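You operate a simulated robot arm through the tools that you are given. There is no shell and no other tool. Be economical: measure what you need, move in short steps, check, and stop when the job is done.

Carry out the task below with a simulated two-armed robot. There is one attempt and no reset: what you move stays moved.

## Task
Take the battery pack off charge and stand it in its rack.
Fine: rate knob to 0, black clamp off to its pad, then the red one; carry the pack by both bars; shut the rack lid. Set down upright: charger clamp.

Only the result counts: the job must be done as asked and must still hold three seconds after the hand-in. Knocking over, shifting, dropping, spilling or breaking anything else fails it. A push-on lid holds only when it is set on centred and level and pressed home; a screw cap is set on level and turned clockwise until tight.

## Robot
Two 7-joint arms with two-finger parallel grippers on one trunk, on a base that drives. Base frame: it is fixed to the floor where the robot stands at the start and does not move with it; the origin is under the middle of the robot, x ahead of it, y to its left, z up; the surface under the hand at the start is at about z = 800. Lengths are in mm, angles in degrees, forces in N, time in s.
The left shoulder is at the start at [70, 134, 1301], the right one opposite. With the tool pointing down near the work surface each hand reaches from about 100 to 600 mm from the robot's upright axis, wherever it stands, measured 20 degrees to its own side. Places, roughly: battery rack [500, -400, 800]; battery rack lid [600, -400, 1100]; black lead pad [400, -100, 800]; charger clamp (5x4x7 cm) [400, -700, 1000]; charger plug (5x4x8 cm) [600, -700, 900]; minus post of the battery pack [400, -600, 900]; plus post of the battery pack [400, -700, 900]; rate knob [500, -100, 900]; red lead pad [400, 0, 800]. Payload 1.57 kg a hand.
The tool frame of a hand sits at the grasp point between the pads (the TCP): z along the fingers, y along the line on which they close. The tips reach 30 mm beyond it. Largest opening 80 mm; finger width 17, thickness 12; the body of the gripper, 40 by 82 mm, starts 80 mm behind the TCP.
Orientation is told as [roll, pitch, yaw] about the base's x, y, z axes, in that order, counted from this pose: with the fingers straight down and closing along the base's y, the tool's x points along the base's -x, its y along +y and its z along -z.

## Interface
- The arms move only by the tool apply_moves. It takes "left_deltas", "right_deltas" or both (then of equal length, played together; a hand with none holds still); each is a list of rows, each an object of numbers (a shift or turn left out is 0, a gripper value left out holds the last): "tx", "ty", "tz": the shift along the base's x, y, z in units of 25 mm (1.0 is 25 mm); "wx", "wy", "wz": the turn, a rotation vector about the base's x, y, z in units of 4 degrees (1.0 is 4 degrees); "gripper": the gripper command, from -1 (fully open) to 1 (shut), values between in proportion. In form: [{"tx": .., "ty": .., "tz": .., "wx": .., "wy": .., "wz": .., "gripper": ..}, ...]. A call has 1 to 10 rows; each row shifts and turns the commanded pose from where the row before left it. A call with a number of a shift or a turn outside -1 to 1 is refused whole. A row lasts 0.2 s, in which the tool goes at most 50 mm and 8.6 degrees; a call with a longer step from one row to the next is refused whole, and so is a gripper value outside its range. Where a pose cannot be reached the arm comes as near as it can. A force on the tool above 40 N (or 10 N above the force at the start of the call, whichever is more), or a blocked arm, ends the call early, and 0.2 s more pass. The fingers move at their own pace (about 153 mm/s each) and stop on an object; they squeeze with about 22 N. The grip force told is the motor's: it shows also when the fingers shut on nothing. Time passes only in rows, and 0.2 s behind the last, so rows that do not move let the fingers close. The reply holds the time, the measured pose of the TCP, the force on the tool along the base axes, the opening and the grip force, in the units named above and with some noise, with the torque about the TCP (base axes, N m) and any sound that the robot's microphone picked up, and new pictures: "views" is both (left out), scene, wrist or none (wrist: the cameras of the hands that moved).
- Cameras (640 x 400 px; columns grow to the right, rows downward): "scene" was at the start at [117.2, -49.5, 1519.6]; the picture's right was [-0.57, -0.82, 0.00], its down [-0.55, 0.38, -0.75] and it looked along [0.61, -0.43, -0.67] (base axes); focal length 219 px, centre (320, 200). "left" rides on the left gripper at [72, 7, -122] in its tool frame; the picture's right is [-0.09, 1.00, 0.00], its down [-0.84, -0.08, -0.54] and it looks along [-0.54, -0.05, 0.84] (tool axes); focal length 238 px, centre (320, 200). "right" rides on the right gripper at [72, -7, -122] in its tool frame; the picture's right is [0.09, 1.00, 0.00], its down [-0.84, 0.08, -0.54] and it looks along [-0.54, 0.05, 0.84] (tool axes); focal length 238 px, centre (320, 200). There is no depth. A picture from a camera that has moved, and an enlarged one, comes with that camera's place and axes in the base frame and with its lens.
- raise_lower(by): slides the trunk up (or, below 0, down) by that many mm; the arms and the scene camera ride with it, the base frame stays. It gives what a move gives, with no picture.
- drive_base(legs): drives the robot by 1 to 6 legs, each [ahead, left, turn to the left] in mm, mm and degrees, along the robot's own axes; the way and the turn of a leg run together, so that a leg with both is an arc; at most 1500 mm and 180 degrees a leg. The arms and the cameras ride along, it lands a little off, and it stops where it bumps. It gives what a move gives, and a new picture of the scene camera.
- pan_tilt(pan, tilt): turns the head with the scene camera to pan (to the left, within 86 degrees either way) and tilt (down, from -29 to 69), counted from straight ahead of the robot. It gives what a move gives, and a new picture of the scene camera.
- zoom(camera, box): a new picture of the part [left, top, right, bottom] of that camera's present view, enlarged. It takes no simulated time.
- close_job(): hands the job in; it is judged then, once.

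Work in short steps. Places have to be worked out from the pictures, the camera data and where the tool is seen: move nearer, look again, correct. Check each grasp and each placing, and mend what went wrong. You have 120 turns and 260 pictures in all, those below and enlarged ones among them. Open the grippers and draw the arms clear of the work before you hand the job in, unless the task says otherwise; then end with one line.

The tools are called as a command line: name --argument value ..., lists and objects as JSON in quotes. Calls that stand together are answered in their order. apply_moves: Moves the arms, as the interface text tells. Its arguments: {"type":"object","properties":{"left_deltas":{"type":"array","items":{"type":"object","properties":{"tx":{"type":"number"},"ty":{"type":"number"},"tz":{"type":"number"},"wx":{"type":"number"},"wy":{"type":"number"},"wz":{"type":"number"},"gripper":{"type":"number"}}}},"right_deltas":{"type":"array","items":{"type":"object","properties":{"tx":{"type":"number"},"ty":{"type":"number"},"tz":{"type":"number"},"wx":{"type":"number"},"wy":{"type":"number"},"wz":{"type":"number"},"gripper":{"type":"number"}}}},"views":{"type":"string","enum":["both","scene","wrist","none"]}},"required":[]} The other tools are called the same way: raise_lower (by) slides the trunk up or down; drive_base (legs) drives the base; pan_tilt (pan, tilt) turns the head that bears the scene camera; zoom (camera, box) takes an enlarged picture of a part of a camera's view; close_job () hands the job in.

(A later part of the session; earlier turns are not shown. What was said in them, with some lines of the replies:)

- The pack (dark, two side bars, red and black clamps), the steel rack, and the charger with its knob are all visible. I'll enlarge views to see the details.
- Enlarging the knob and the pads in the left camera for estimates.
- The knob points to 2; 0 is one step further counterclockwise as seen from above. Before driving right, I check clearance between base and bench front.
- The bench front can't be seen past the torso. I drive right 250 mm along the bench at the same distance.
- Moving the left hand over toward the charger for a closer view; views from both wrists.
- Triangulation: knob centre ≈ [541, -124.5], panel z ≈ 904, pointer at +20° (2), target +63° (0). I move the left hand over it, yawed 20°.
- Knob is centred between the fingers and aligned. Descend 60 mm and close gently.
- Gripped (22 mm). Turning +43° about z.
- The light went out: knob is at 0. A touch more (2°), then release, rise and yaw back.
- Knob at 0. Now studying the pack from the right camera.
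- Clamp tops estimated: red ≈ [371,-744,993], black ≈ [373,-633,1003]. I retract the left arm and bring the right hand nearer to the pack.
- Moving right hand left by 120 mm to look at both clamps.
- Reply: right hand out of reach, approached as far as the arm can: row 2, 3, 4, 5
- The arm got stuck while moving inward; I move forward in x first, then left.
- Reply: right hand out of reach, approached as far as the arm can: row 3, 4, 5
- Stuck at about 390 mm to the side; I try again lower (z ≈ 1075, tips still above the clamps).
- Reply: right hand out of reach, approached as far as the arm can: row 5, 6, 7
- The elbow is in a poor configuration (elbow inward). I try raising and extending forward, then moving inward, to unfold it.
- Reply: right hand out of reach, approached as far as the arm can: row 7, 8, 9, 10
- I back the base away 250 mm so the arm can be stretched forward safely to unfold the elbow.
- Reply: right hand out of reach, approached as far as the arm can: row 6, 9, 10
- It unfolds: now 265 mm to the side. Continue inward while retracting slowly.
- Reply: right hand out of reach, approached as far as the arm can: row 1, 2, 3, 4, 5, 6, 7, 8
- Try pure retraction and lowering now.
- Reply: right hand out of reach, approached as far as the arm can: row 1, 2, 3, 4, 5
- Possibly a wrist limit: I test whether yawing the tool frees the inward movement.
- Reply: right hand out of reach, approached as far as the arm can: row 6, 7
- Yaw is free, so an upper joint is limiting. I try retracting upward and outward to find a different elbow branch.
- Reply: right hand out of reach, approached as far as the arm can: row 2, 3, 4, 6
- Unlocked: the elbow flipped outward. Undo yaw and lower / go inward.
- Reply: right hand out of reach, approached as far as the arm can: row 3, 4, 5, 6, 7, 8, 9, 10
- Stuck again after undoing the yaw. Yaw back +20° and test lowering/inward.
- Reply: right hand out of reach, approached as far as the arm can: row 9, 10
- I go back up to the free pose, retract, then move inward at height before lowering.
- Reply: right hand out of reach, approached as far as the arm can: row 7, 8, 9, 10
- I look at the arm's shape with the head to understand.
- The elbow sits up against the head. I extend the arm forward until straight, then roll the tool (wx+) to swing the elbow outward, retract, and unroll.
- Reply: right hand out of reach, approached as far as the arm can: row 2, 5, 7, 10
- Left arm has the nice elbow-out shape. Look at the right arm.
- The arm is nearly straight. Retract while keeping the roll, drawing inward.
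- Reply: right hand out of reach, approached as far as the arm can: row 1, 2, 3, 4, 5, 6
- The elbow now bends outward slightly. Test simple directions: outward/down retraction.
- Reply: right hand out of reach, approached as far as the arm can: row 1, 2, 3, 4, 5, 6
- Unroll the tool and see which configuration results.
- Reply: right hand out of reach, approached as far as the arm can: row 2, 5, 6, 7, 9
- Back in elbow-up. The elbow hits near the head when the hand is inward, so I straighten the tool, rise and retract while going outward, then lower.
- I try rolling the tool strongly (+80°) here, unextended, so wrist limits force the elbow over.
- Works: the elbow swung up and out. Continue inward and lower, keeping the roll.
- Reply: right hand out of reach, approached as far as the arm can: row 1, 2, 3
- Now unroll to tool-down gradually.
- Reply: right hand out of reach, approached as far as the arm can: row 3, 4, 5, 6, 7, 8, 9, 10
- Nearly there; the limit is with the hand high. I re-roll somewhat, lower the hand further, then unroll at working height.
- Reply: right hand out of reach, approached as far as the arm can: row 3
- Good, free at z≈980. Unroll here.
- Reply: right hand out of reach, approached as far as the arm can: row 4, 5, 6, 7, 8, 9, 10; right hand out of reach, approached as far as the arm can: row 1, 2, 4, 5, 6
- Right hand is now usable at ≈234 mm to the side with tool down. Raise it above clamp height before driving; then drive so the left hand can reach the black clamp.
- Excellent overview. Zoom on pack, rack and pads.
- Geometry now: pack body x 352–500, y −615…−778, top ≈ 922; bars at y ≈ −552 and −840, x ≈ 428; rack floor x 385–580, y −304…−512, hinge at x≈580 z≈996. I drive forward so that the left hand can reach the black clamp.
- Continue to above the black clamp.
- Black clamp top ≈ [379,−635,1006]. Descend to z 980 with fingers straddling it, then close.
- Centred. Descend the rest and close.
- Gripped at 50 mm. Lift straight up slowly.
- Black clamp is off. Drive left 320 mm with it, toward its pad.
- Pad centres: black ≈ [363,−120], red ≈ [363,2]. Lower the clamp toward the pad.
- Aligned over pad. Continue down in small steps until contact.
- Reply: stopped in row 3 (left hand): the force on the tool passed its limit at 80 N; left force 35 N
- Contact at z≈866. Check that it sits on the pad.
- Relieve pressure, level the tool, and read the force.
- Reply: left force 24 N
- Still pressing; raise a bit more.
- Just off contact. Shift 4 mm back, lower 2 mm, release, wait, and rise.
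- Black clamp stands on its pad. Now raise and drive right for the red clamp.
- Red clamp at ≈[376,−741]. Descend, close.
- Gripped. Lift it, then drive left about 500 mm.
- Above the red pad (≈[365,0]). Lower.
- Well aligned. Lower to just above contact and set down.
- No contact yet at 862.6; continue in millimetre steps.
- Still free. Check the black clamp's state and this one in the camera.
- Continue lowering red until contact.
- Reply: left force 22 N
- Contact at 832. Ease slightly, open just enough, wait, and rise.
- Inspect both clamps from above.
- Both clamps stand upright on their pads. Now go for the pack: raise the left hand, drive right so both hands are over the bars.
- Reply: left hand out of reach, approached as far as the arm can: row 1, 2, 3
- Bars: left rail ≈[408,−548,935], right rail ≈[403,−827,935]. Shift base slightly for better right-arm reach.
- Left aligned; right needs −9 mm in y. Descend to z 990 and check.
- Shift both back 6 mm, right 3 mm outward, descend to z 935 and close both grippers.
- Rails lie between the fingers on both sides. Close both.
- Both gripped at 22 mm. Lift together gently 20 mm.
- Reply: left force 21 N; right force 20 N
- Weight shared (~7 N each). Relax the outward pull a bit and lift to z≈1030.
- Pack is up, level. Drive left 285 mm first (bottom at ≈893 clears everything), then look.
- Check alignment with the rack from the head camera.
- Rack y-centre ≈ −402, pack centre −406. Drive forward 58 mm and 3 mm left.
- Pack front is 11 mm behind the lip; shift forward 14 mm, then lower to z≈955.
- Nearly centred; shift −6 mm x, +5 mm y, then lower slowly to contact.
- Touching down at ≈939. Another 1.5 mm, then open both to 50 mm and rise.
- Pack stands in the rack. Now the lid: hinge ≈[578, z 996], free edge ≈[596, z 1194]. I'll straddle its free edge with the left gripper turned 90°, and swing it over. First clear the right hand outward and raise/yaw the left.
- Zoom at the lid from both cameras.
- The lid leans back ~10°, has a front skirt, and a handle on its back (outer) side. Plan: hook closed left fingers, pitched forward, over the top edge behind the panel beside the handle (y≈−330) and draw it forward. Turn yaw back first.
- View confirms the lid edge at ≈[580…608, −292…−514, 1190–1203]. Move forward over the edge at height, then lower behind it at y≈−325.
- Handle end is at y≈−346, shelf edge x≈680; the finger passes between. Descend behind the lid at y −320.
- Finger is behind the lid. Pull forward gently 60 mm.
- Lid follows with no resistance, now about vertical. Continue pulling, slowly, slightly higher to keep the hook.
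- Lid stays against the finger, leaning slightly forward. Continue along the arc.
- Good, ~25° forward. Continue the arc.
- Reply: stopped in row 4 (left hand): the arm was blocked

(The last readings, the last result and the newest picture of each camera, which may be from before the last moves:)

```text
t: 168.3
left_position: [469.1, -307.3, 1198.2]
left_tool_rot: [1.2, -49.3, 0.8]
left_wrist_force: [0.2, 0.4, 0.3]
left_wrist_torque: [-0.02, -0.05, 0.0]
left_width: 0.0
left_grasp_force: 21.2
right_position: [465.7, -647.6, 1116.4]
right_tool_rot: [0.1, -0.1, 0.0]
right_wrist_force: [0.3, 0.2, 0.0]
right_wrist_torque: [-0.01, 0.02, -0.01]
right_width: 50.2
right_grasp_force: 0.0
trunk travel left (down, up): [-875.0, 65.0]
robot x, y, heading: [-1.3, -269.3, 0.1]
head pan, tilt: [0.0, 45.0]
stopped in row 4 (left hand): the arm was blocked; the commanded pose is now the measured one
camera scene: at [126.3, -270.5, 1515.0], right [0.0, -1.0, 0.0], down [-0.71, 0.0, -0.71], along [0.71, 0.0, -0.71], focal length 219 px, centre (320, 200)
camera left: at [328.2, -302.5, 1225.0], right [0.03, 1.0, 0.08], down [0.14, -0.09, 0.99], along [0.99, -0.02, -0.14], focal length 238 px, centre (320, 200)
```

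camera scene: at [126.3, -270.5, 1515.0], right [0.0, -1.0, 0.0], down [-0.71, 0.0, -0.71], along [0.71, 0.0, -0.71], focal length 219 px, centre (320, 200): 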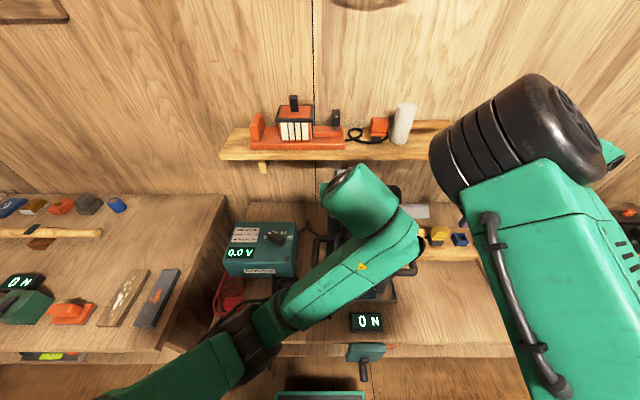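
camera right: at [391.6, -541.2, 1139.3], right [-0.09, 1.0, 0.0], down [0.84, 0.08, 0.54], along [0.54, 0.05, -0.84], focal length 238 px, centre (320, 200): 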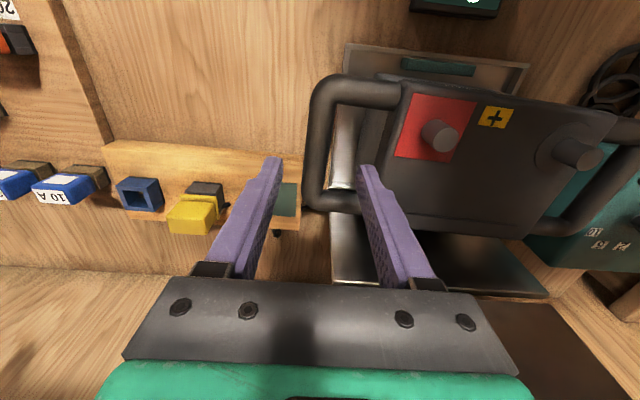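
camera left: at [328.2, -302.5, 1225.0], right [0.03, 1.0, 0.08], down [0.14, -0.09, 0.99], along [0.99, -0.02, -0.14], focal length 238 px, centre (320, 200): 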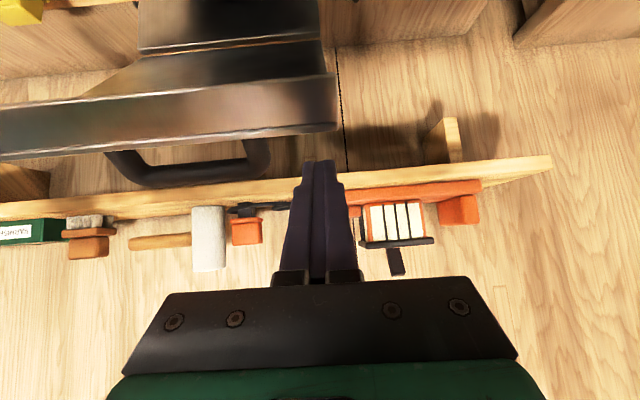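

The arm was blocked at lid ≈32°. I suspect the low left elbow near the clamps/bench. I raise the hand away to look.

apply_moves --left_deltas '[{"tz": 0.8, "tx": 0.3}, {"tz": 0.8, "tx": 0.3}, {"tz": 0.8, "tx": 0.3}]' --views "both"

zoom --camera "scene" --box '[180, 200, 440, 360]'

```text
t: 169.3
left_position: [503.9, -278.6, 1244.6]
left_tool_rot: [6.9, -49.4, -0.1]
left_wrist_force: [-0.1, 1.0, -0.3]
left_wrist_torque: [0.01, 0.0, 0.02]
left_width: 0.3
left_grasp_force: 21.3
right_position: [464.8, -647.9, 1116.6]
right_tool_rot: [0.2, 0.0, -0.1]
right_wrist_force: [-0.4, -0.1, 0.7]
right_wrist_torque: [0.03, 0.0, -0.01]
right_width: 50.0
right_grasp_force: 0.1
trunk travel left (down, up): [-875.0, 65.0]
robot x, y, heading: [-4.6, -265.5, 0.4]
head pan, tilt: [0.0, 45.0]
stopped in row 3 (left hand): the arm was blocked; the commanded pose is now the measured one
camera scene: at [126.2, -270.6, 1515.0], right [0.0, -1.0, 0.0], down [-0.71, 0.0, -0.71], along [0.71, 0.0, -0.71], focal length 219 px, centre (320, 200)
camera left: at [364.1, -284.1, 1270.4], right [-0.03, 0.99, 0.15], down [0.14, -0.14, 0.98], along [0.99, 0.05, -0.14], focal length 238 px, centre (320, 200)
```

scene: 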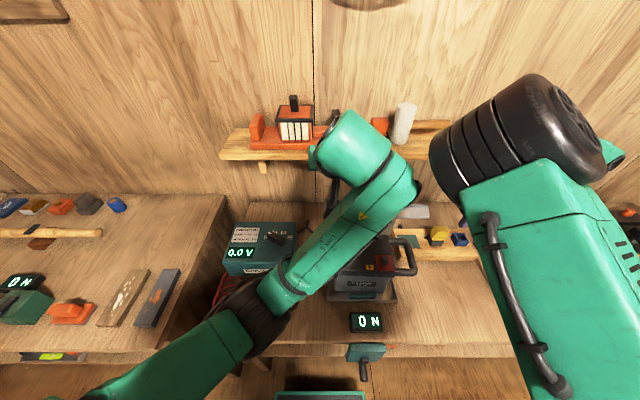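
left: 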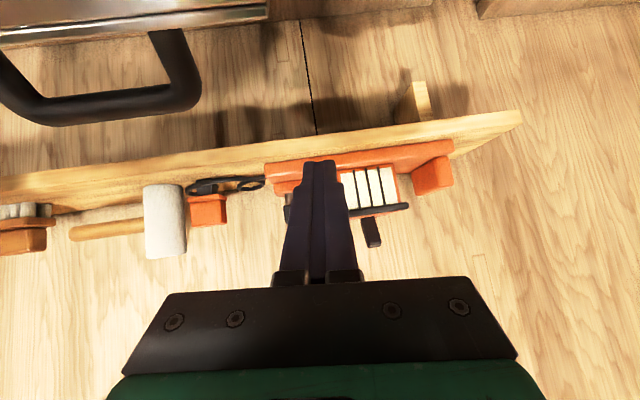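

```text
2.46 times, centred on (310, 280) of scene
camera zoom: at [126.2, -270.6, 1515.0], right [0.0, -1.0, 0.0], down [-0.71, 0.0, -0.71], along [0.71, 0.0, -0.71], focal length 539 px, centre (345, 3)
```

zoom: 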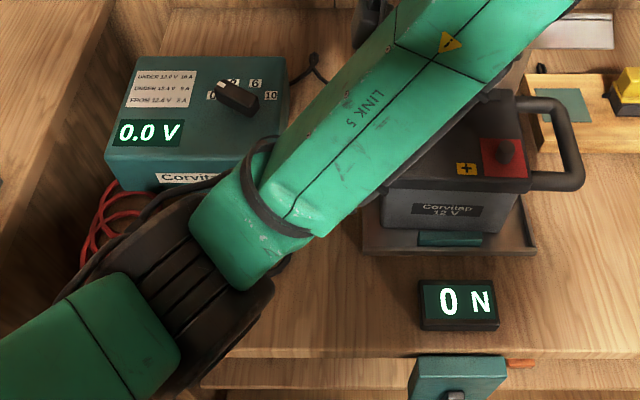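

Forearm/elbow contact suspected. I use the right wrist camera to look at the left elbow: yaw it toward the left side.

apply_moves --right_deltas '[{"wz": 1, "tx": -0.5}, {"wz": 1, "tx": -0.5}, {"wz": 1, "tx": -0.5}, {"wz": 1}, {"wz": 1}, {"wz": 1}, {"wz": 1}, {"wz": 1}, {"wz": 1}, {"wz": 1}]' --views "none"

apply_moves --right_deltas '[{"wz": 1}, {"wz": 1}, {"wz": 1}, {"wz": 1}, {"wz": 1}, {"wz": 1}, {"wz": 1}, {"wz": 1}, {"wz": 1}, {"wz": 1}]' --views "wrist"

```text
t: 171.5
left_position: [504.8, -275.2, 1238.2]
left_tool_rot: [7.5, -48.7, -0.5]
left_wrist_force: [0.2, 0.7, -0.3]
left_wrist_torque: [0.01, -0.02, 0.04]
left_width: 0.0
left_grasp_force: 21.5
right_position: [427.7, -649.2, 1119.2]
right_tool_rot: [0.0, -0.4, 39.6]
right_wrist_force: [-0.2, 0.5, -0.3]
right_wrist_torque: [0.01, 0.01, 0.02]
right_width: 50.1
right_grasp_force: 0.1
trunk travel left (down, up): [-875.0, 65.0]
robot x, y, heading: [-5.2, -268.0, 0.0]
head pan, tilt: [0.0, 45.0]
```

```text
t: 173.7
left_position: [506.6, -270.8, 1230.1]
left_tool_rot: [8.3, -47.6, -0.3]
left_wrist_force: [-0.6, 0.7, 0.1]
left_wrist_torque: [-0.04, 0.0, 0.0]
left_width: 0.0
left_grasp_force: 21.2
right_position: [428.2, -650.7, 1122.8]
right_tool_rot: [-0.9, -0.4, 79.7]
right_wrist_force: [-0.4, -0.2, 0.1]
right_wrist_torque: [-0.02, 0.0, 0.02]
right_width: 49.9
right_grasp_force: 0.1
trunk travel left (down, up): [-875.0, 65.0]
robot x, y, heading: [-2.2, -268.9, 0.1]
head pan, tilt: [0.0, 45.0]
camera right: at [419.3, -722.5, 1244.6], right [-1.0, 0.09, -0.02], down [0.07, 0.83, 0.55], along [0.06, 0.54, -0.84], focal length 238 px, centre (320, 200)
```

right: 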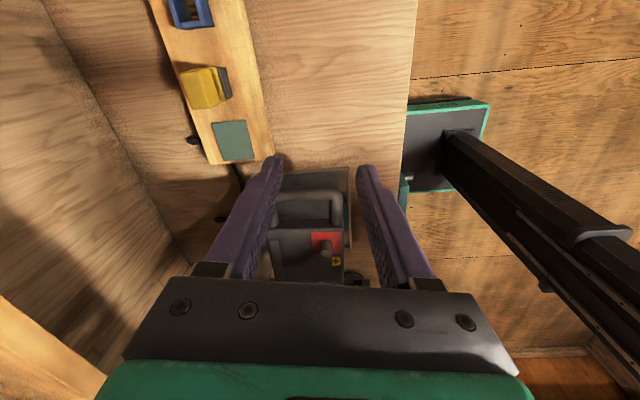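

Tilt the right hand to look further left.

apply_moves --right_deltas '[{"wx": 1}, {"wx": 1}, {"wx": 1}, {"wx": 1}, {"wx": 1}, {"wx": 1}, {"wx": 1}, {"wx": 1}]' --views "wrist"

```text
t: 175.5
left_position: [504.5, -279.0, 1244.7]
left_tool_rot: [6.9, -49.2, -0.3]
left_wrist_force: [1.1, -0.7, 0.5]
left_wrist_torque: [0.0, 0.01, 0.02]
left_width: 0.2
left_grasp_force: 21.3
right_position: [427.2, -648.0, 1116.3]
right_tool_rot: [6.2, -31.6, 78.2]
right_wrist_force: [-0.1, -0.1, 0.0]
right_wrist_torque: [0.03, 0.02, 0.02]
right_width: 50.0
right_grasp_force: 0.3
trunk travel left (down, up): [-875.0, 65.0]
robot x, y, heading: [-5.2, -268.7, 0.2]
head pan, tilt: [0.0, 45.0]
camera right: at [420.4, -774.0, 1181.8], right [-1.0, 0.07, 0.05], down [0.07, 0.42, 0.9], along [0.04, 0.9, -0.42], focal length 238 px, centre (320, 200)
```

right: 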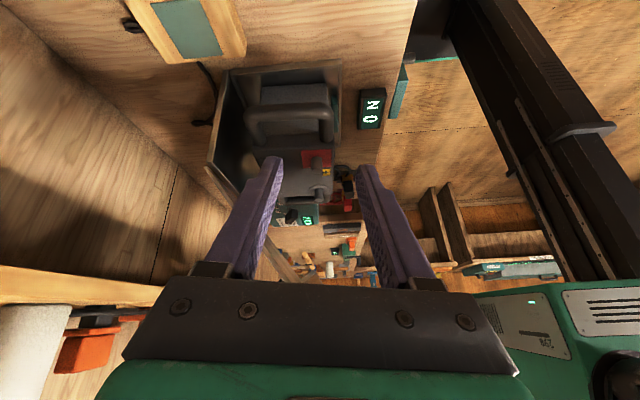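

Moving the right arm shifted the left one: the two arms touch each other (right elbow vs left wrist). I undo the tilt and move the right hand outward.

apply_moves --right_deltas '[{"ty": -1, "wx": -1}, {"ty": -1, "wx": -1}, {"ty": -1, "wx": -1}, {"ty": -1, "wx": -1}, {"ty": -1, "wx": -1}, {"ty": -1, "wx": -1}, {"ty": -1, "wx": -1}, {"wx": -1}]' --views "scene"

```text
t: 177.3
left_position: [504.8, -275.0, 1243.5]
left_tool_rot: [6.8, -49.3, -0.2]
left_wrist_force: [0.5, 0.1, 0.3]
left_wrist_torque: [-0.02, -0.01, 0.01]
left_width: 0.2
left_grasp_force: 21.1
right_position: [427.4, -820.1, 1116.4]
right_tool_rot: [0.1, 0.0, 80.0]
right_wrist_force: [0.4, 0.2, 0.6]
right_wrist_torque: [-0.02, -0.02, 0.0]
right_width: 50.3
right_grasp_force: 0.2
trunk travel left (down, up): [-875.0, 65.0]
robot x, y, heading: [-6.2, -266.3, 0.3]
head pan, tilt: [0.0, 45.0]
camera scene: at [126.9, -268.8, 1514.9], right [0.0, -1.0, 0.0], down [-0.71, 0.0, -0.71], along [0.71, 0.0, -0.71], focal length 219 px, centre (320, 200)
```

scene: 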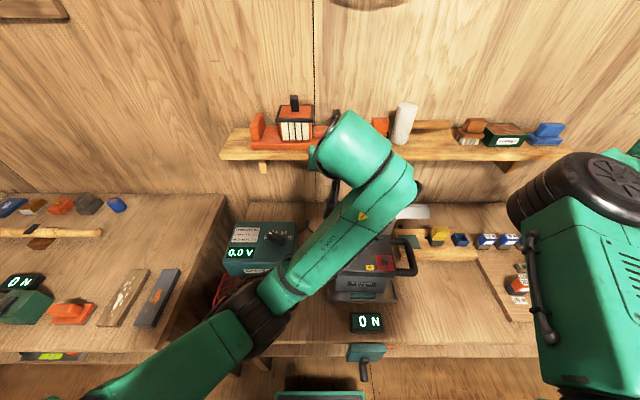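

Arms separated. The lid rests at ~32° by itself. I'll finish with the right hand: retract the left outward/upright, and un-yaw/raise the right.

apply_moves --left_deltas '[{"ty": 0.8, "tz": 0.4, "wx": -0.4}, {"ty": 0.8, "tz": 0.4, "wx": -0.4}, {"ty": 0.8, "tz": 0.4, "wx": -0.4}, {"ty": 0.8, "wx": -0.4}, {"ty": 0.8, "wy": 1}, {"ty": 0.8, "wy": 1}, {"ty": 0.5, "wy": 1}, {"wy": 1}, {"wy": 1}, {"wy": 1}]' --right_deltas '[{"wz": -1, "tz": 0.5}, {"wz": -1, "tz": 0.5}, {"wz": -1, "tz": 0.5}, {"wz": -1, "tz": 0.5}, {"wz": -1, "tz": 0.5}, {"wz": -1, "tz": 0.5}, {"wz": -1}, {"wz": -1, "gripper": 1}, {"wz": -1}, {"wz": -1}]' --views "none"

apply_moves --left_deltas '[{"wy": 1, "tx": -0.5}, {"wy": 1, "tx": -0.5}, {"wy": 1, "tx": -0.5}, {"wy": 1, "tx": -0.5}, {"wy": 1, "tx": -0.5}, {"wy": 1, "tx": -0.5}, {}, {}, {}, {}]' --right_deltas '[{"wz": -1}, {"wz": -1}, {"wz": -1}, {"wz": -1}, {"wz": -1}, {"wz": -1}, {"wz": -1}, {"wz": -1}, {"wz": -1}, {"wz": -1}]' --views "scene"

zoom --camera "scene" --box '[180, 180, 440, 340]'

```text
t: 179.5
left_position: [572.2, -144.3, 1225.6]
left_tool_rot: [0.0, -25.2, 5.2]
left_wrist_force: [0.5, 0.2, 0.0]
left_wrist_torque: [0.01, 0.0, -0.02]
left_width: 0.0
left_grasp_force: 21.8
left hand out of reach, approached as far as the arm can: row 5, 6, 7, 8, 9, 10
right_position: [428.1, -823.5, 1191.5]
right_tool_rot: [0.0, 0.0, 39.9]
right_wrist_force: [0.7, -0.1, -0.3]
right_wrist_torque: [-0.01, -0.02, -0.01]
right_width: 0.0
right_grasp_force: 21.5
trunk travel left (down, up): [-875.0, 65.0]
robot x, y, heading: [-2.1, -267.3, 0.2]
head pan, tilt: [0.0, 45.0]
```

```text
t: 181.7
left_position: [574.0, -137.5, 1207.5]
left_tool_rot: [2.3, -1.1, 4.9]
left_wrist_force: [-0.7, -0.9, 0.3]
left_wrist_torque: [-0.02, 0.03, -0.02]
left_width: 0.2
left_grasp_force: 21.1
left hand out of reach, approached as far as the arm can: row 1, 2, 3, 4, 5, 6
right_position: [428.0, -821.3, 1192.6]
right_tool_rot: [0.1, 0.0, -0.1]
right_wrist_force: [0.4, 0.4, 0.2]
right_wrist_torque: [-0.02, 0.0, 0.02]
right_width: 0.1
right_grasp_force: 21.1
trunk travel left (down, up): [-875.0, 65.0]
robot x, y, heading: [-1.9, -271.6, 0.2]
head pan, tilt: [0.0, 45.0]
camera scene: at [126.5, -270.5, 1515.0], right [0.0, -1.0, 0.0], down [-0.71, 0.0, -0.71], along [0.71, 0.0, -0.71], focal length 219 px, centre (320, 200)
```

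scene: 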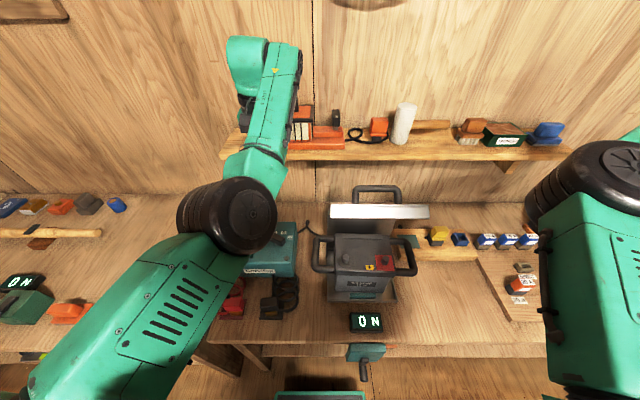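

```text
2.46 times, centred on (310, 260) of scene
camera zoom: at [126.5, -270.5, 1515.0], right [0.0, -1.0, 0.0], down [-0.71, 0.0, -0.71], along [0.71, 0.0, -0.71], focal length 539 px, centre (345, 52)
```

zoom: 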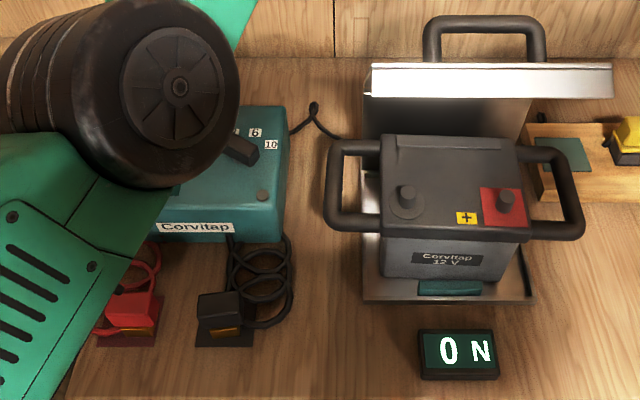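

Everything intact; lid holds at ~32°. Bring the right hand (closed, tool down) over the lid's right part (y≈−490), beside the handle.

apply_moves --right_deltas '[{"tz": 0.6, "tx": 0.3}, {"tz": 0.6, "tx": 0.3, "ty": 0.9}, {"tz": 0.4, "tx": 0.3, "ty": 0.95}, {"tx": 0.3, "ty": 0.95}, {"tx": 0.3, "ty": 0.95}, {"tx": 0.3, "ty": 0.95}, {"tx": 0.3, "ty": 0.95}, {"tx": 0.3, "ty": 0.95}, {"tx": 0.3, "ty": 0.95}, {"tx": 0.3, "ty": 0.95}]' --views "none"

apply_moves --right_deltas '[{"ty": 0.95}, {"ty": 0.95}, {"ty": 0.95}, {"ty": 0.95}]' --views "both"

```text
t: 183.9
left_position: [574.1, -135.9, 1207.9]
left_tool_rot: [2.2, -1.0, 4.7]
left_wrist_force: [-0.1, -0.4, 0.2]
left_wrist_torque: [-0.01, -0.07, 0.0]
left_width: 0.0
left_grasp_force: 21.2
right_position: [503.3, -608.9, 1231.5]
right_tool_rot: [0.0, -0.1, 0.0]
right_wrist_force: [0.1, -0.5, 1.0]
right_wrist_torque: [-0.01, -0.01, 0.01]
right_width: 0.1
right_grasp_force: 20.8
trunk travel left (down, up): [-875.0, 65.0]
robot x, y, heading: [-3.7, -272.5, 0.4]
head pan, tilt: [0.0, 45.0]
```

```text
t: 184.9
left_position: [575.2, -136.3, 1207.9]
left_tool_rot: [2.2, -1.0, 4.7]
left_wrist_force: [0.6, -0.6, 1.5]
left_wrist_torque: [0.02, -0.01, -0.02]
left_width: 0.0
left_grasp_force: 21.2
right_position: [521.7, -556.9, 1233.7]
right_tool_rot: [0.2, -0.1, 0.0]
right_wrist_force: [0.4, 0.5, 0.4]
right_wrist_torque: [-0.01, 0.03, 0.06]
right_width: 0.0
right_grasp_force: 21.0
right hand out of reach, approached as far as the arm can: row 2, 3, 4
trunk travel left (down, up): [-875.0, 65.0]
robot x, y, heading: [-2.4, -267.2, 0.2]
head pan, tilt: [0.0, 45.0]
camera scene: at [126.4, -270.1, 1515.0], right [0.0, -1.0, 0.0], down [-0.71, 0.0, -0.71], along [0.71, 0.0, -0.71], focal length 219 px, centre (320, 200)
camera right: at [448.3, -563.1, 1355.9], right [-0.09, 1.0, 0.0], down [0.84, 0.08, 0.54], along [0.54, 0.05, -0.84], focal length 238 px, centre (320, 200)
```

scene: 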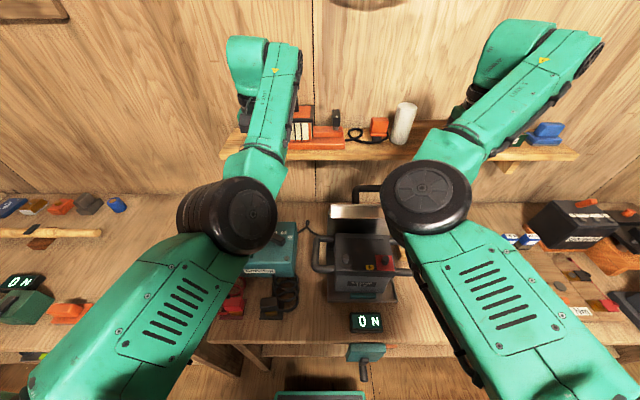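
right: 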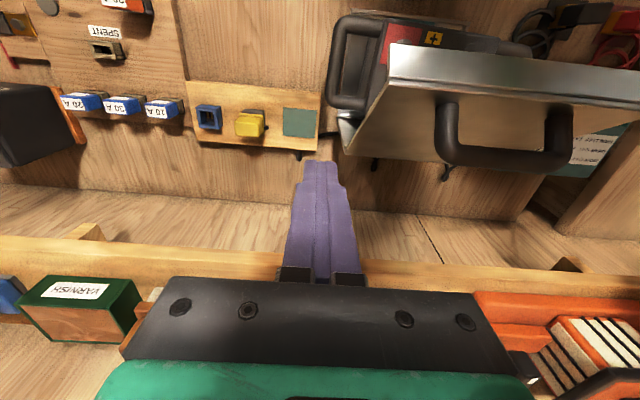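

Right arm reach ends at y −557; drive the base 65 mm left to bring the finger over the lid.

drive_base --legs '[[0, 66, 0]]'

apply_moves --right_deltas '[{"tz": -0.3}]' --views "wrist"

```text
t: 185.9
left_position: [573.5, -81.3, 1207.8]
left_tool_rot: [2.7, -1.0, 4.7]
left_wrist_force: [-0.3, -1.1, -0.6]
left_wrist_torque: [0.05, -0.02, 0.04]
left_width: 0.1
left_grasp_force: 21.4
right_position: [520.8, -500.8, 1231.6]
right_tool_rot: [0.6, 0.0, -0.1]
right_wrist_force: [0.7, -0.5, -0.8]
right_wrist_torque: [0.07, 0.02, 0.04]
right_width: 0.0
right_grasp_force: 21.0
trunk travel left (down, up): [-875.0, 65.0]
robot x, y, heading: [-3.4, -207.2, 0.1]
head pan, tilt: [0.0, 45.0]
camera scene: at [126.4, -216.5, 1514.9], right [0.0, -1.0, -0.01], down [-0.71, 0.0, -0.71], along [0.71, 0.01, -0.71], focal length 219 px, centre (320, 200)
```

scene: 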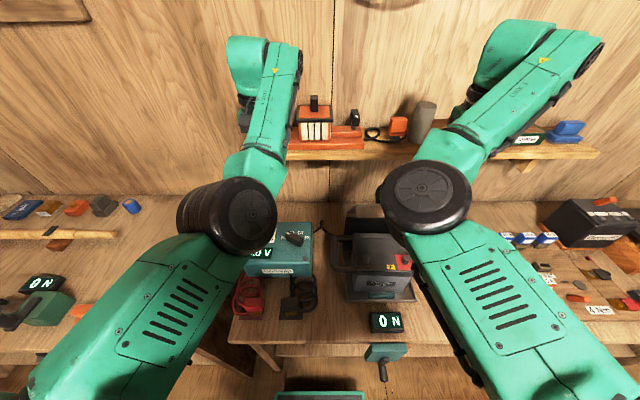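

```text
t: 186.3
left_position: [573.9, -71.0, 1207.9]
left_tool_rot: [2.2, -0.9, 4.7]
left_wrist_force: [-0.4, 0.1, -0.7]
left_wrist_torque: [0.01, 0.01, 0.01]
left_width: 0.0
left_grasp_force: 21.4
right_position: [521.2, -490.4, 1225.6]
right_tool_rot: [0.1, 0.1, -0.1]
right_wrist_force: [0.3, 0.5, 0.6]
right_wrist_torque: [-0.02, 0.02, 0.01]
right_width: 0.0
right_grasp_force: 21.6
trunk travel left (down, up): [-875.0, 65.0]
robot x, y, heading: [-4.3, -205.4, 0.3]
head pan, tilt: [0.0, 45.0]
camera right: at [448.3, -497.5, 1349.1], right [-0.09, 1.0, 0.0], down [0.84, 0.08, 0.54], along [0.54, 0.05, -0.84], focal length 238 px, centre (320, 200)
```

right: 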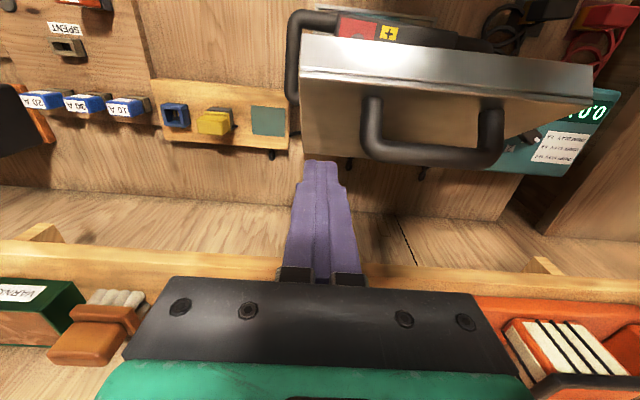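

Finger is behind the lid beside the handle. Press straight down at x≈511 to rotate the lid further.

apply_moves --right_deltas '[{"tx": -0.2, "tz": -0.8}, {"tx": -0.2, "tz": -0.8}, {"tz": -0.8}, {"tz": -0.8}, {"tz": -0.6}, {"tz": -0.6}]' --views "wrist"

```text
t: 187.7
left_position: [573.5, -72.4, 1207.9]
left_tool_rot: [2.3, -1.1, 4.7]
left_wrist_force: [-0.1, 0.7, 0.3]
left_wrist_torque: [-0.02, 0.0, -0.02]
left_width: 0.0
left_grasp_force: 21.2
right_position: [517.8, -498.2, 1114.3]
right_tool_rot: [0.1, 0.0, -0.1]
right_wrist_force: [-0.1, -0.1, 0.4]
right_wrist_torque: [0.0, -0.01, 0.02]
right_width: 0.1
right_grasp_force: 21.1
right hand out of reach, approached as far as the arm can: row 1, 2
trunk travel left (down, up): [-875.0, 65.0]
robot x, y, heading: [-5.8, -206.0, 0.2]
head pan, tilt: [0.0, 45.0]
camera right: at [444.3, -505.1, 1236.9], right [-0.09, 1.0, 0.0], down [0.84, 0.07, 0.54], along [0.54, 0.05, -0.84], focal length 238 px, centre (320, 200)
```

right: 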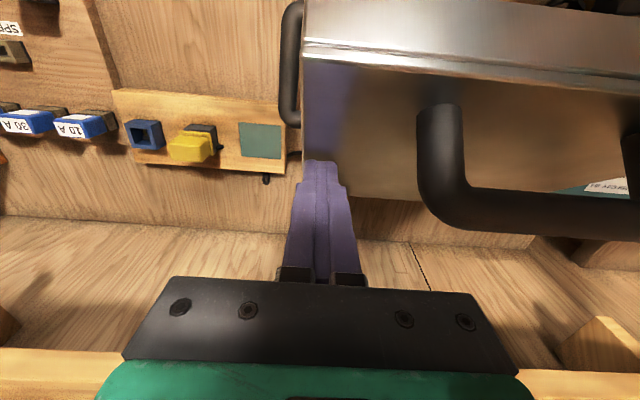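

Drive 14 mm left to keep the finger on the lid, then continue pressing down.

drive_base --legs '[[0, 16, 0]]'

apply_moves --right_deltas '[{"tz": -0.4}, {"tz": -0.4}, {"tz": -0.4}, {"tz": -0.4}, {"tz": -0.4}]' --views "wrist"

```text
t: 188.5
left_position: [575.3, -60.3, 1207.5]
left_tool_rot: [2.5, -1.1, 4.6]
left_wrist_force: [0.4, -0.1, 0.3]
left_wrist_torque: [0.0, -0.01, -0.02]
left_width: 0.0
left_grasp_force: 21.9
right_position: [517.6, -485.6, 1113.5]
right_tool_rot: [0.3, 0.0, -0.2]
right_wrist_force: [-0.9, -0.7, -0.5]
right_wrist_torque: [0.04, 0.01, -0.01]
right_width: 0.2
right_grasp_force: 21.5
trunk travel left (down, up): [-875.0, 65.0]
robot x, y, heading: [-4.4, -188.8, 0.1]
head pan, tilt: [0.0, 45.0]
camera scene: at [126.4, -195.1, 1514.9], right [0.0, -1.0, 0.0], down [-0.71, 0.0, -0.71], along [0.71, 0.0, -0.71], focal length 219 px, centre (320, 200)
```

scene: 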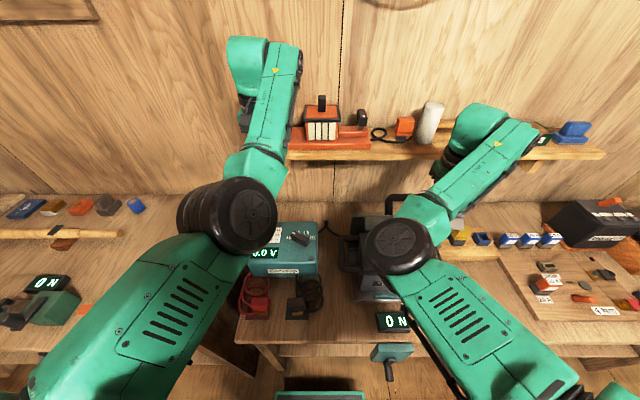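

```text
t: 189.7
left_position: [573.9, -58.6, 1207.1]
left_tool_rot: [2.3, -0.9, 4.6]
left_wrist_force: [-1.0, 0.5, -0.4]
left_wrist_torque: [0.01, -0.03, 0.03]
left_width: 0.2
left_grasp_force: 21.3
right_position: [516.9, -482.3, 1064.4]
right_tool_rot: [0.2, 0.0, -0.1]
right_wrist_force: [-0.1, -0.1, 0.5]
right_wrist_torque: [-0.01, 0.02, 0.01]
right_width: 0.2
right_grasp_force: 21.6
trunk travel left (down, up): [-875.0, 65.0]
robot x, y, heading: [-4.9, -185.0, 0.2]
head pan, tilt: [0.0, 45.0]
camera right: at [444.0, -489.8, 1187.4], right [-0.09, 1.0, 0.0], down [0.84, 0.07, 0.54], along [0.54, 0.05, -0.84], focal length 238 px, centre (320, 200)
```

right: 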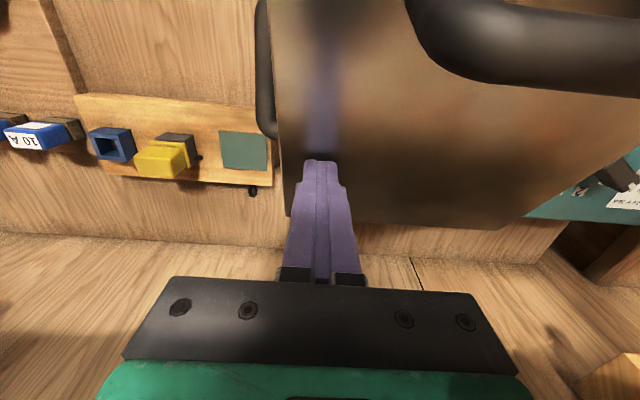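

Lid at ~58°. Continue down.

apply_moves --right_deltas '[{"tz": -0.3}, {"tz": -0.3}, {"tz": -0.3}, {"tz": -0.2}, {}]' --views "wrist"

```text
t: 190.9
left_position: [573.6, -58.0, 1207.6]
left_tool_rot: [2.2, -0.9, 4.6]
left_wrist_force: [-0.3, 0.3, -1.0]
left_wrist_torque: [-0.01, -0.01, -0.02]
left_width: 0.0
left_grasp_force: 21.6
right_position: [517.2, -483.2, 1037.1]
right_tool_rot: [0.1, 0.1, -0.1]
right_wrist_force: [0.2, -0.3, -0.6]
right_wrist_torque: [0.01, 0.0, 0.01]
right_width: 0.1
right_grasp_force: 21.5
trunk travel left (down, up): [-875.0, 65.0]
robot x, y, heading: [-3.4, -187.8, 0.0]
head pan, tilt: [0.0, 45.0]
camera right: at [444.1, -489.3, 1159.5], right [-0.09, 1.0, 0.0], down [0.84, 0.07, 0.54], along [0.54, 0.05, -0.84], focal length 238 px, centre (320, 200)
```

right: 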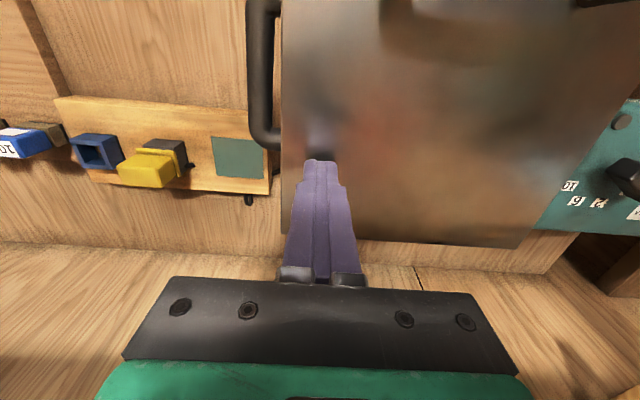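

Nearly shut. Continue in small steps until it resists.

apply_moves --right_deltas '[{"tz": -0.15}, {"tz": -0.12}, {"tz": -0.1}, {"tz": -0.08}, {"tz": -0.08}]' --views "both"

```text
t: 192.1
left_position: [571.2, -56.4, 1208.4]
left_tool_rot: [2.1, -1.2, 4.6]
left_wrist_force: [-0.6, -0.7, -0.4]
left_wrist_torque: [-0.03, 0.01, 0.01]
left_width: 0.2
left_grasp_force: 21.3
right_position: [515.6, -481.3, 1027.3]
right_tool_rot: [-0.1, -0.5, -0.2]
right_wrist_force: [4.6, -3.5, 22.1]
right_wrist_torque: [-0.1, 0.02, 0.1]
right_width: 0.2
right_grasp_force: 21.2
trunk travel left (down, up): [-875.0, 65.0]
robot x, y, heading: [-1.5, -185.7, -0.1]
head pan, tilt: [0.0, 45.0]
camera scene: at [123.3, -188.6, 1515.6], right [0.0, -1.0, 0.0], down [-0.71, 0.0, -0.71], along [0.71, 0.0, -0.71], focal length 219 px, centre (320, 200)
camera right: at [442.7, -488.7, 1149.8], right [-0.09, 1.0, 0.0], down [0.83, 0.08, 0.55], along [0.55, 0.05, -0.84], focal length 238 px, centre (320, 200)
```

scene: 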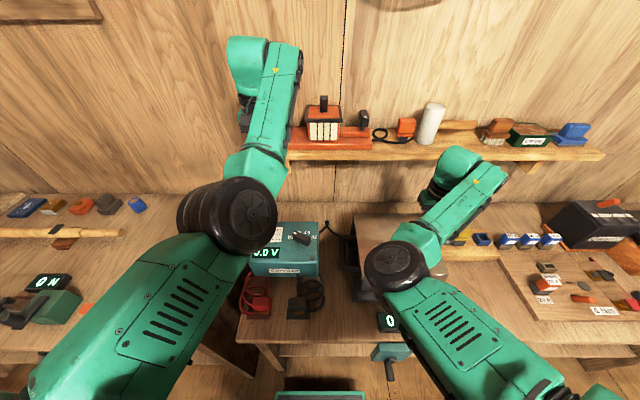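
right: 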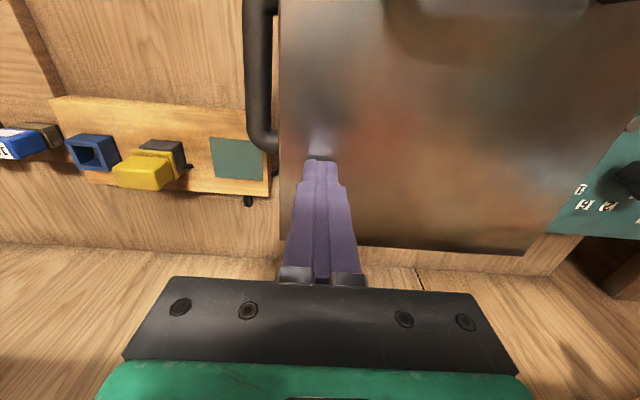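

Resistance at tip z≈997: lid at its stop. Raise the right hand away and inspect.

apply_moves --right_deltas '[{"tz": 0.8}, {"tz": 1}, {"tz": 1}, {"tz": 1}, {"tz": 1, "ty": -0.8}, {"tz": 1, "ty": -1}, {"tz": 1, "ty": -1}, {"ty": -1}, {"ty": -1}, {"ty": -1}]' --views "both"

zoom --camera "scene" --box '[230, 190, 450, 340]'

```text
t: 194.3
left_position: [574.2, -58.2, 1208.8]
left_tool_rot: [2.3, -1.1, 4.6]
left_wrist_force: [-0.8, -0.3, -0.3]
left_wrist_torque: [0.01, 0.01, -0.01]
left_width: 0.3
left_grasp_force: 21.3
right_position: [516.6, -629.1, 1193.4]
right_tool_rot: [0.2, 0.0, -0.1]
right_wrist_force: [-0.2, -0.7, 0.5]
right_wrist_torque: [0.02, -0.01, 0.03]
right_width: 0.0
right_grasp_force: 20.7
trunk travel left (down, up): [-875.0, 65.0]
robot x, y, heading: [-4.7, -186.2, 0.1]
head pan, tilt: [0.0, 45.0]
camera scene: at [125.9, -191.6, 1515.0], right [0.0, -1.0, 0.0], down [-0.71, 0.0, -0.71], along [0.71, 0.0, -0.71], focal length 219 px, centre (320, 200)
camera right: at [443.7, -636.0, 1315.8], right [-0.09, 1.0, 0.0], down [0.84, 0.07, 0.54], along [0.54, 0.05, -0.84], focal length 238 px, centre (320, 200)
```

scene: 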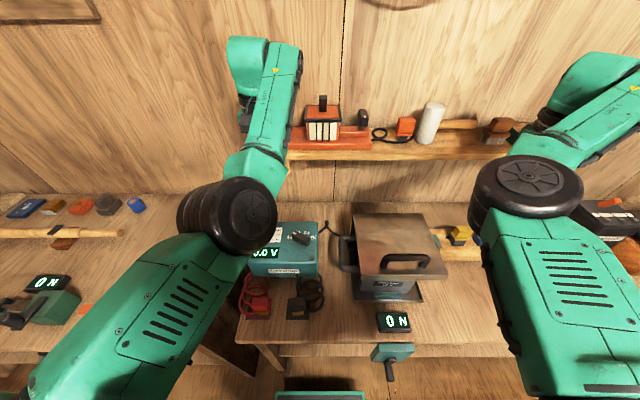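
right: 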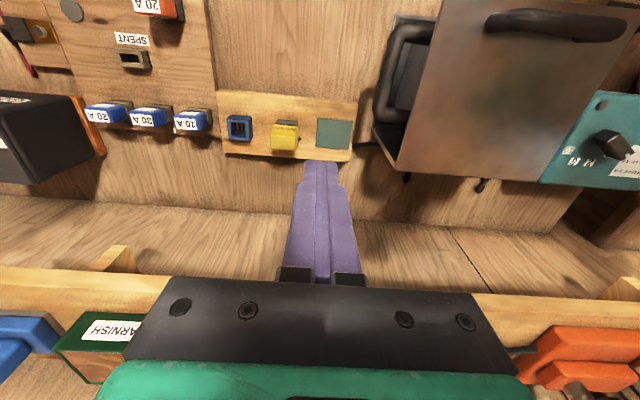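

```text
2.67 times, centred on (340, 265) of scene
camera zoom: at [125.9, -191.6, 1515.0], right [0.0, -1.0, 0.0], down [-0.71, 0.0, -0.71], along [0.71, 0.0, -0.71], focal length 584 px, centre (267, 27)
```

zoom: 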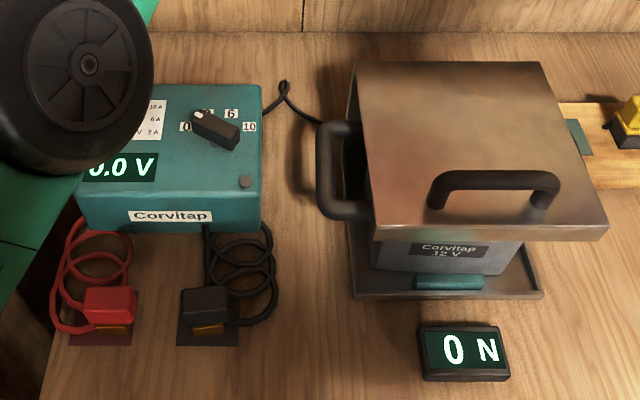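

Lid looks shut. Verify its level by triangulating the front edge with the right camera from further back.

apply_moves --right_deltas '[{"ty": -1, "tx": -0.9}, {"ty": -1, "tx": -0.9}, {"ty": -0.5, "tx": -0.9}, {"tx": -0.9}, {"tx": -0.9}, {"tx": -0.9}]' --views "wrist"

zoom --camera "right" --box '[380, 0, 640, 200]'

```text
t: 195.7
left_position: [573.0, -56.7, 1207.9]
left_tool_rot: [2.2, -1.1, 4.6]
left_wrist_force: [0.0, 0.6, 0.9]
left_wrist_torque: [-0.01, 0.0, 0.02]
left_width: 0.1
left_grasp_force: 21.0
right_position: [381.1, -689.3, 1194.5]
right_tool_rot: [0.1, 0.1, 0.0]
right_wrist_force: [0.7, 0.1, -0.6]
right_wrist_torque: [0.01, 0.03, -0.02]
right_width: 0.0
right_grasp_force: 20.9
trunk travel left (down, up): [-875.0, 65.0]
robot x, y, heading: [-4.6, -186.9, -0.2]
head pan, tilt: [0.0, 45.0]
camera right: at [308.3, -696.8, 1316.4], right [-0.09, 1.0, 0.0], down [0.84, 0.08, 0.54], along [0.54, 0.05, -0.84], focal length 238 px, centre (320, 200)
```

right: 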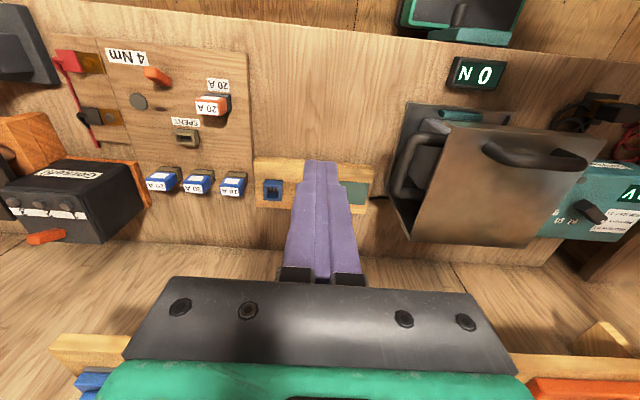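

```text
2.00 times, centred on (510, 100) of right
camera zoom: at [308.3, -696.8, 1316.4], right [-0.09, 1.0, 0.0], down [0.84, 0.08, 0.54], along [0.54, 0.05, -0.84], focal length 477 px, centre (-60, 400)
```

zoom: 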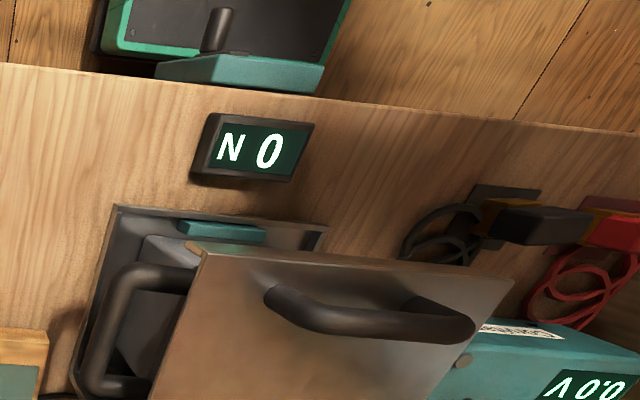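

Front corner z≈991, back z≈1002: the lid is level and shut. Open both grippers and back the base away.

apply_moves --left_deltas '[{"gripper": -1}, {}]' --right_deltas '[{"gripper": -1}, {}]' --views "none"

drive_base --legs '[[-260, 0, 0]]'

zoom --camera "scene" --box '[240, 160, 460, 300]'

```text
t: 196.3
left_position: [574.2, -56.6, 1207.9]
left_tool_rot: [2.3, -1.1, 4.6]
left_wrist_force: [0.0, 1.0, 0.7]
left_wrist_torque: [-0.01, 0.0, 0.02]
left_width: 79.9
left_grasp_force: 0.1
right_position: [382.2, -689.1, 1193.9]
right_tool_rot: [0.1, 0.0, -0.2]
right_wrist_force: [-0.7, 0.6, 0.2]
right_wrist_torque: [-0.03, -0.03, 0.01]
right_width: 79.6
right_grasp_force: 0.0
trunk travel left (down, up): [-875.0, 65.0]
robot x, y, heading: [-2.2, -188.4, 0.4]
head pan, tilt: [0.0, 45.0]
```

```text
t: 198.2
left_position: [317.1, -57.1, 1207.1]
left_tool_rot: [2.3, -0.9, 4.7]
left_wrist_force: [0.5, -0.4, 0.0]
left_wrist_torque: [0.02, 0.02, 0.0]
left_width: 80.1
left_grasp_force: 0.1
right_position: [124.5, -690.1, 1192.7]
right_tool_rot: [0.1, 0.1, -0.2]
right_wrist_force: [-0.7, 0.3, 0.5]
right_wrist_torque: [-0.02, 0.05, 0.01]
right_width: 79.9
right_grasp_force: 0.1
trunk travel left (down, up): [-875.0, 65.0]
robot x, y, heading: [-262.4, -188.6, -0.1]
head pan, tilt: [0.0, 45.0]
camera scene: at [-129.7, -190.5, 1514.6], right [0.0, -1.0, 0.0], down [-0.71, 0.0, -0.71], along [0.71, 0.0, -0.71], focal length 219 px, centre (320, 200)
```

scene: 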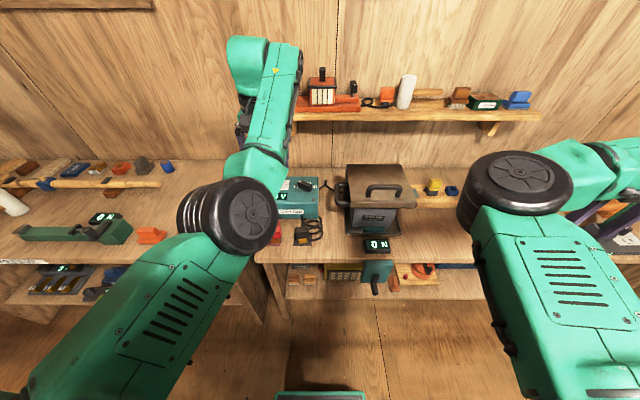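

```text
2.86 times, centred on (350, 230) of scene
camera zoom: at [-129.7, -190.5, 1514.6], right [0.0, -1.0, 0.0], down [-0.71, 0.0, -0.71], along [0.71, 0.0, -0.71], focal length 625 px, centre (234, 114)
```

zoom: 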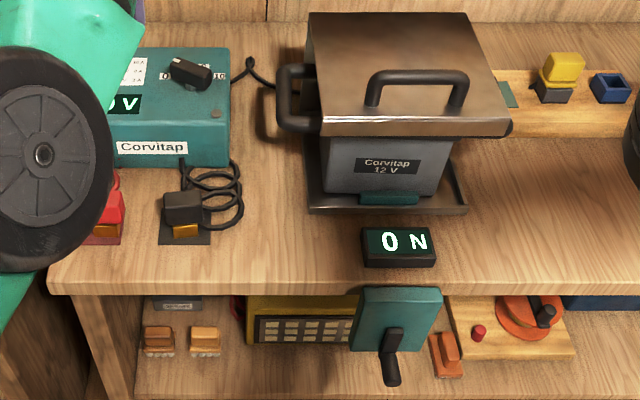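

Everything is in place: the knob is at 0, both clamps stand on their pads, the pack is in the rack and the lid is shut. Handing in.

close_job

```text
The job is handed in.
```

The job is handed in: rate knob at 0, black clamp and then red clamp off and standing on their pads, battery pack carried by both bars into its rack, and the rack lid shut level.
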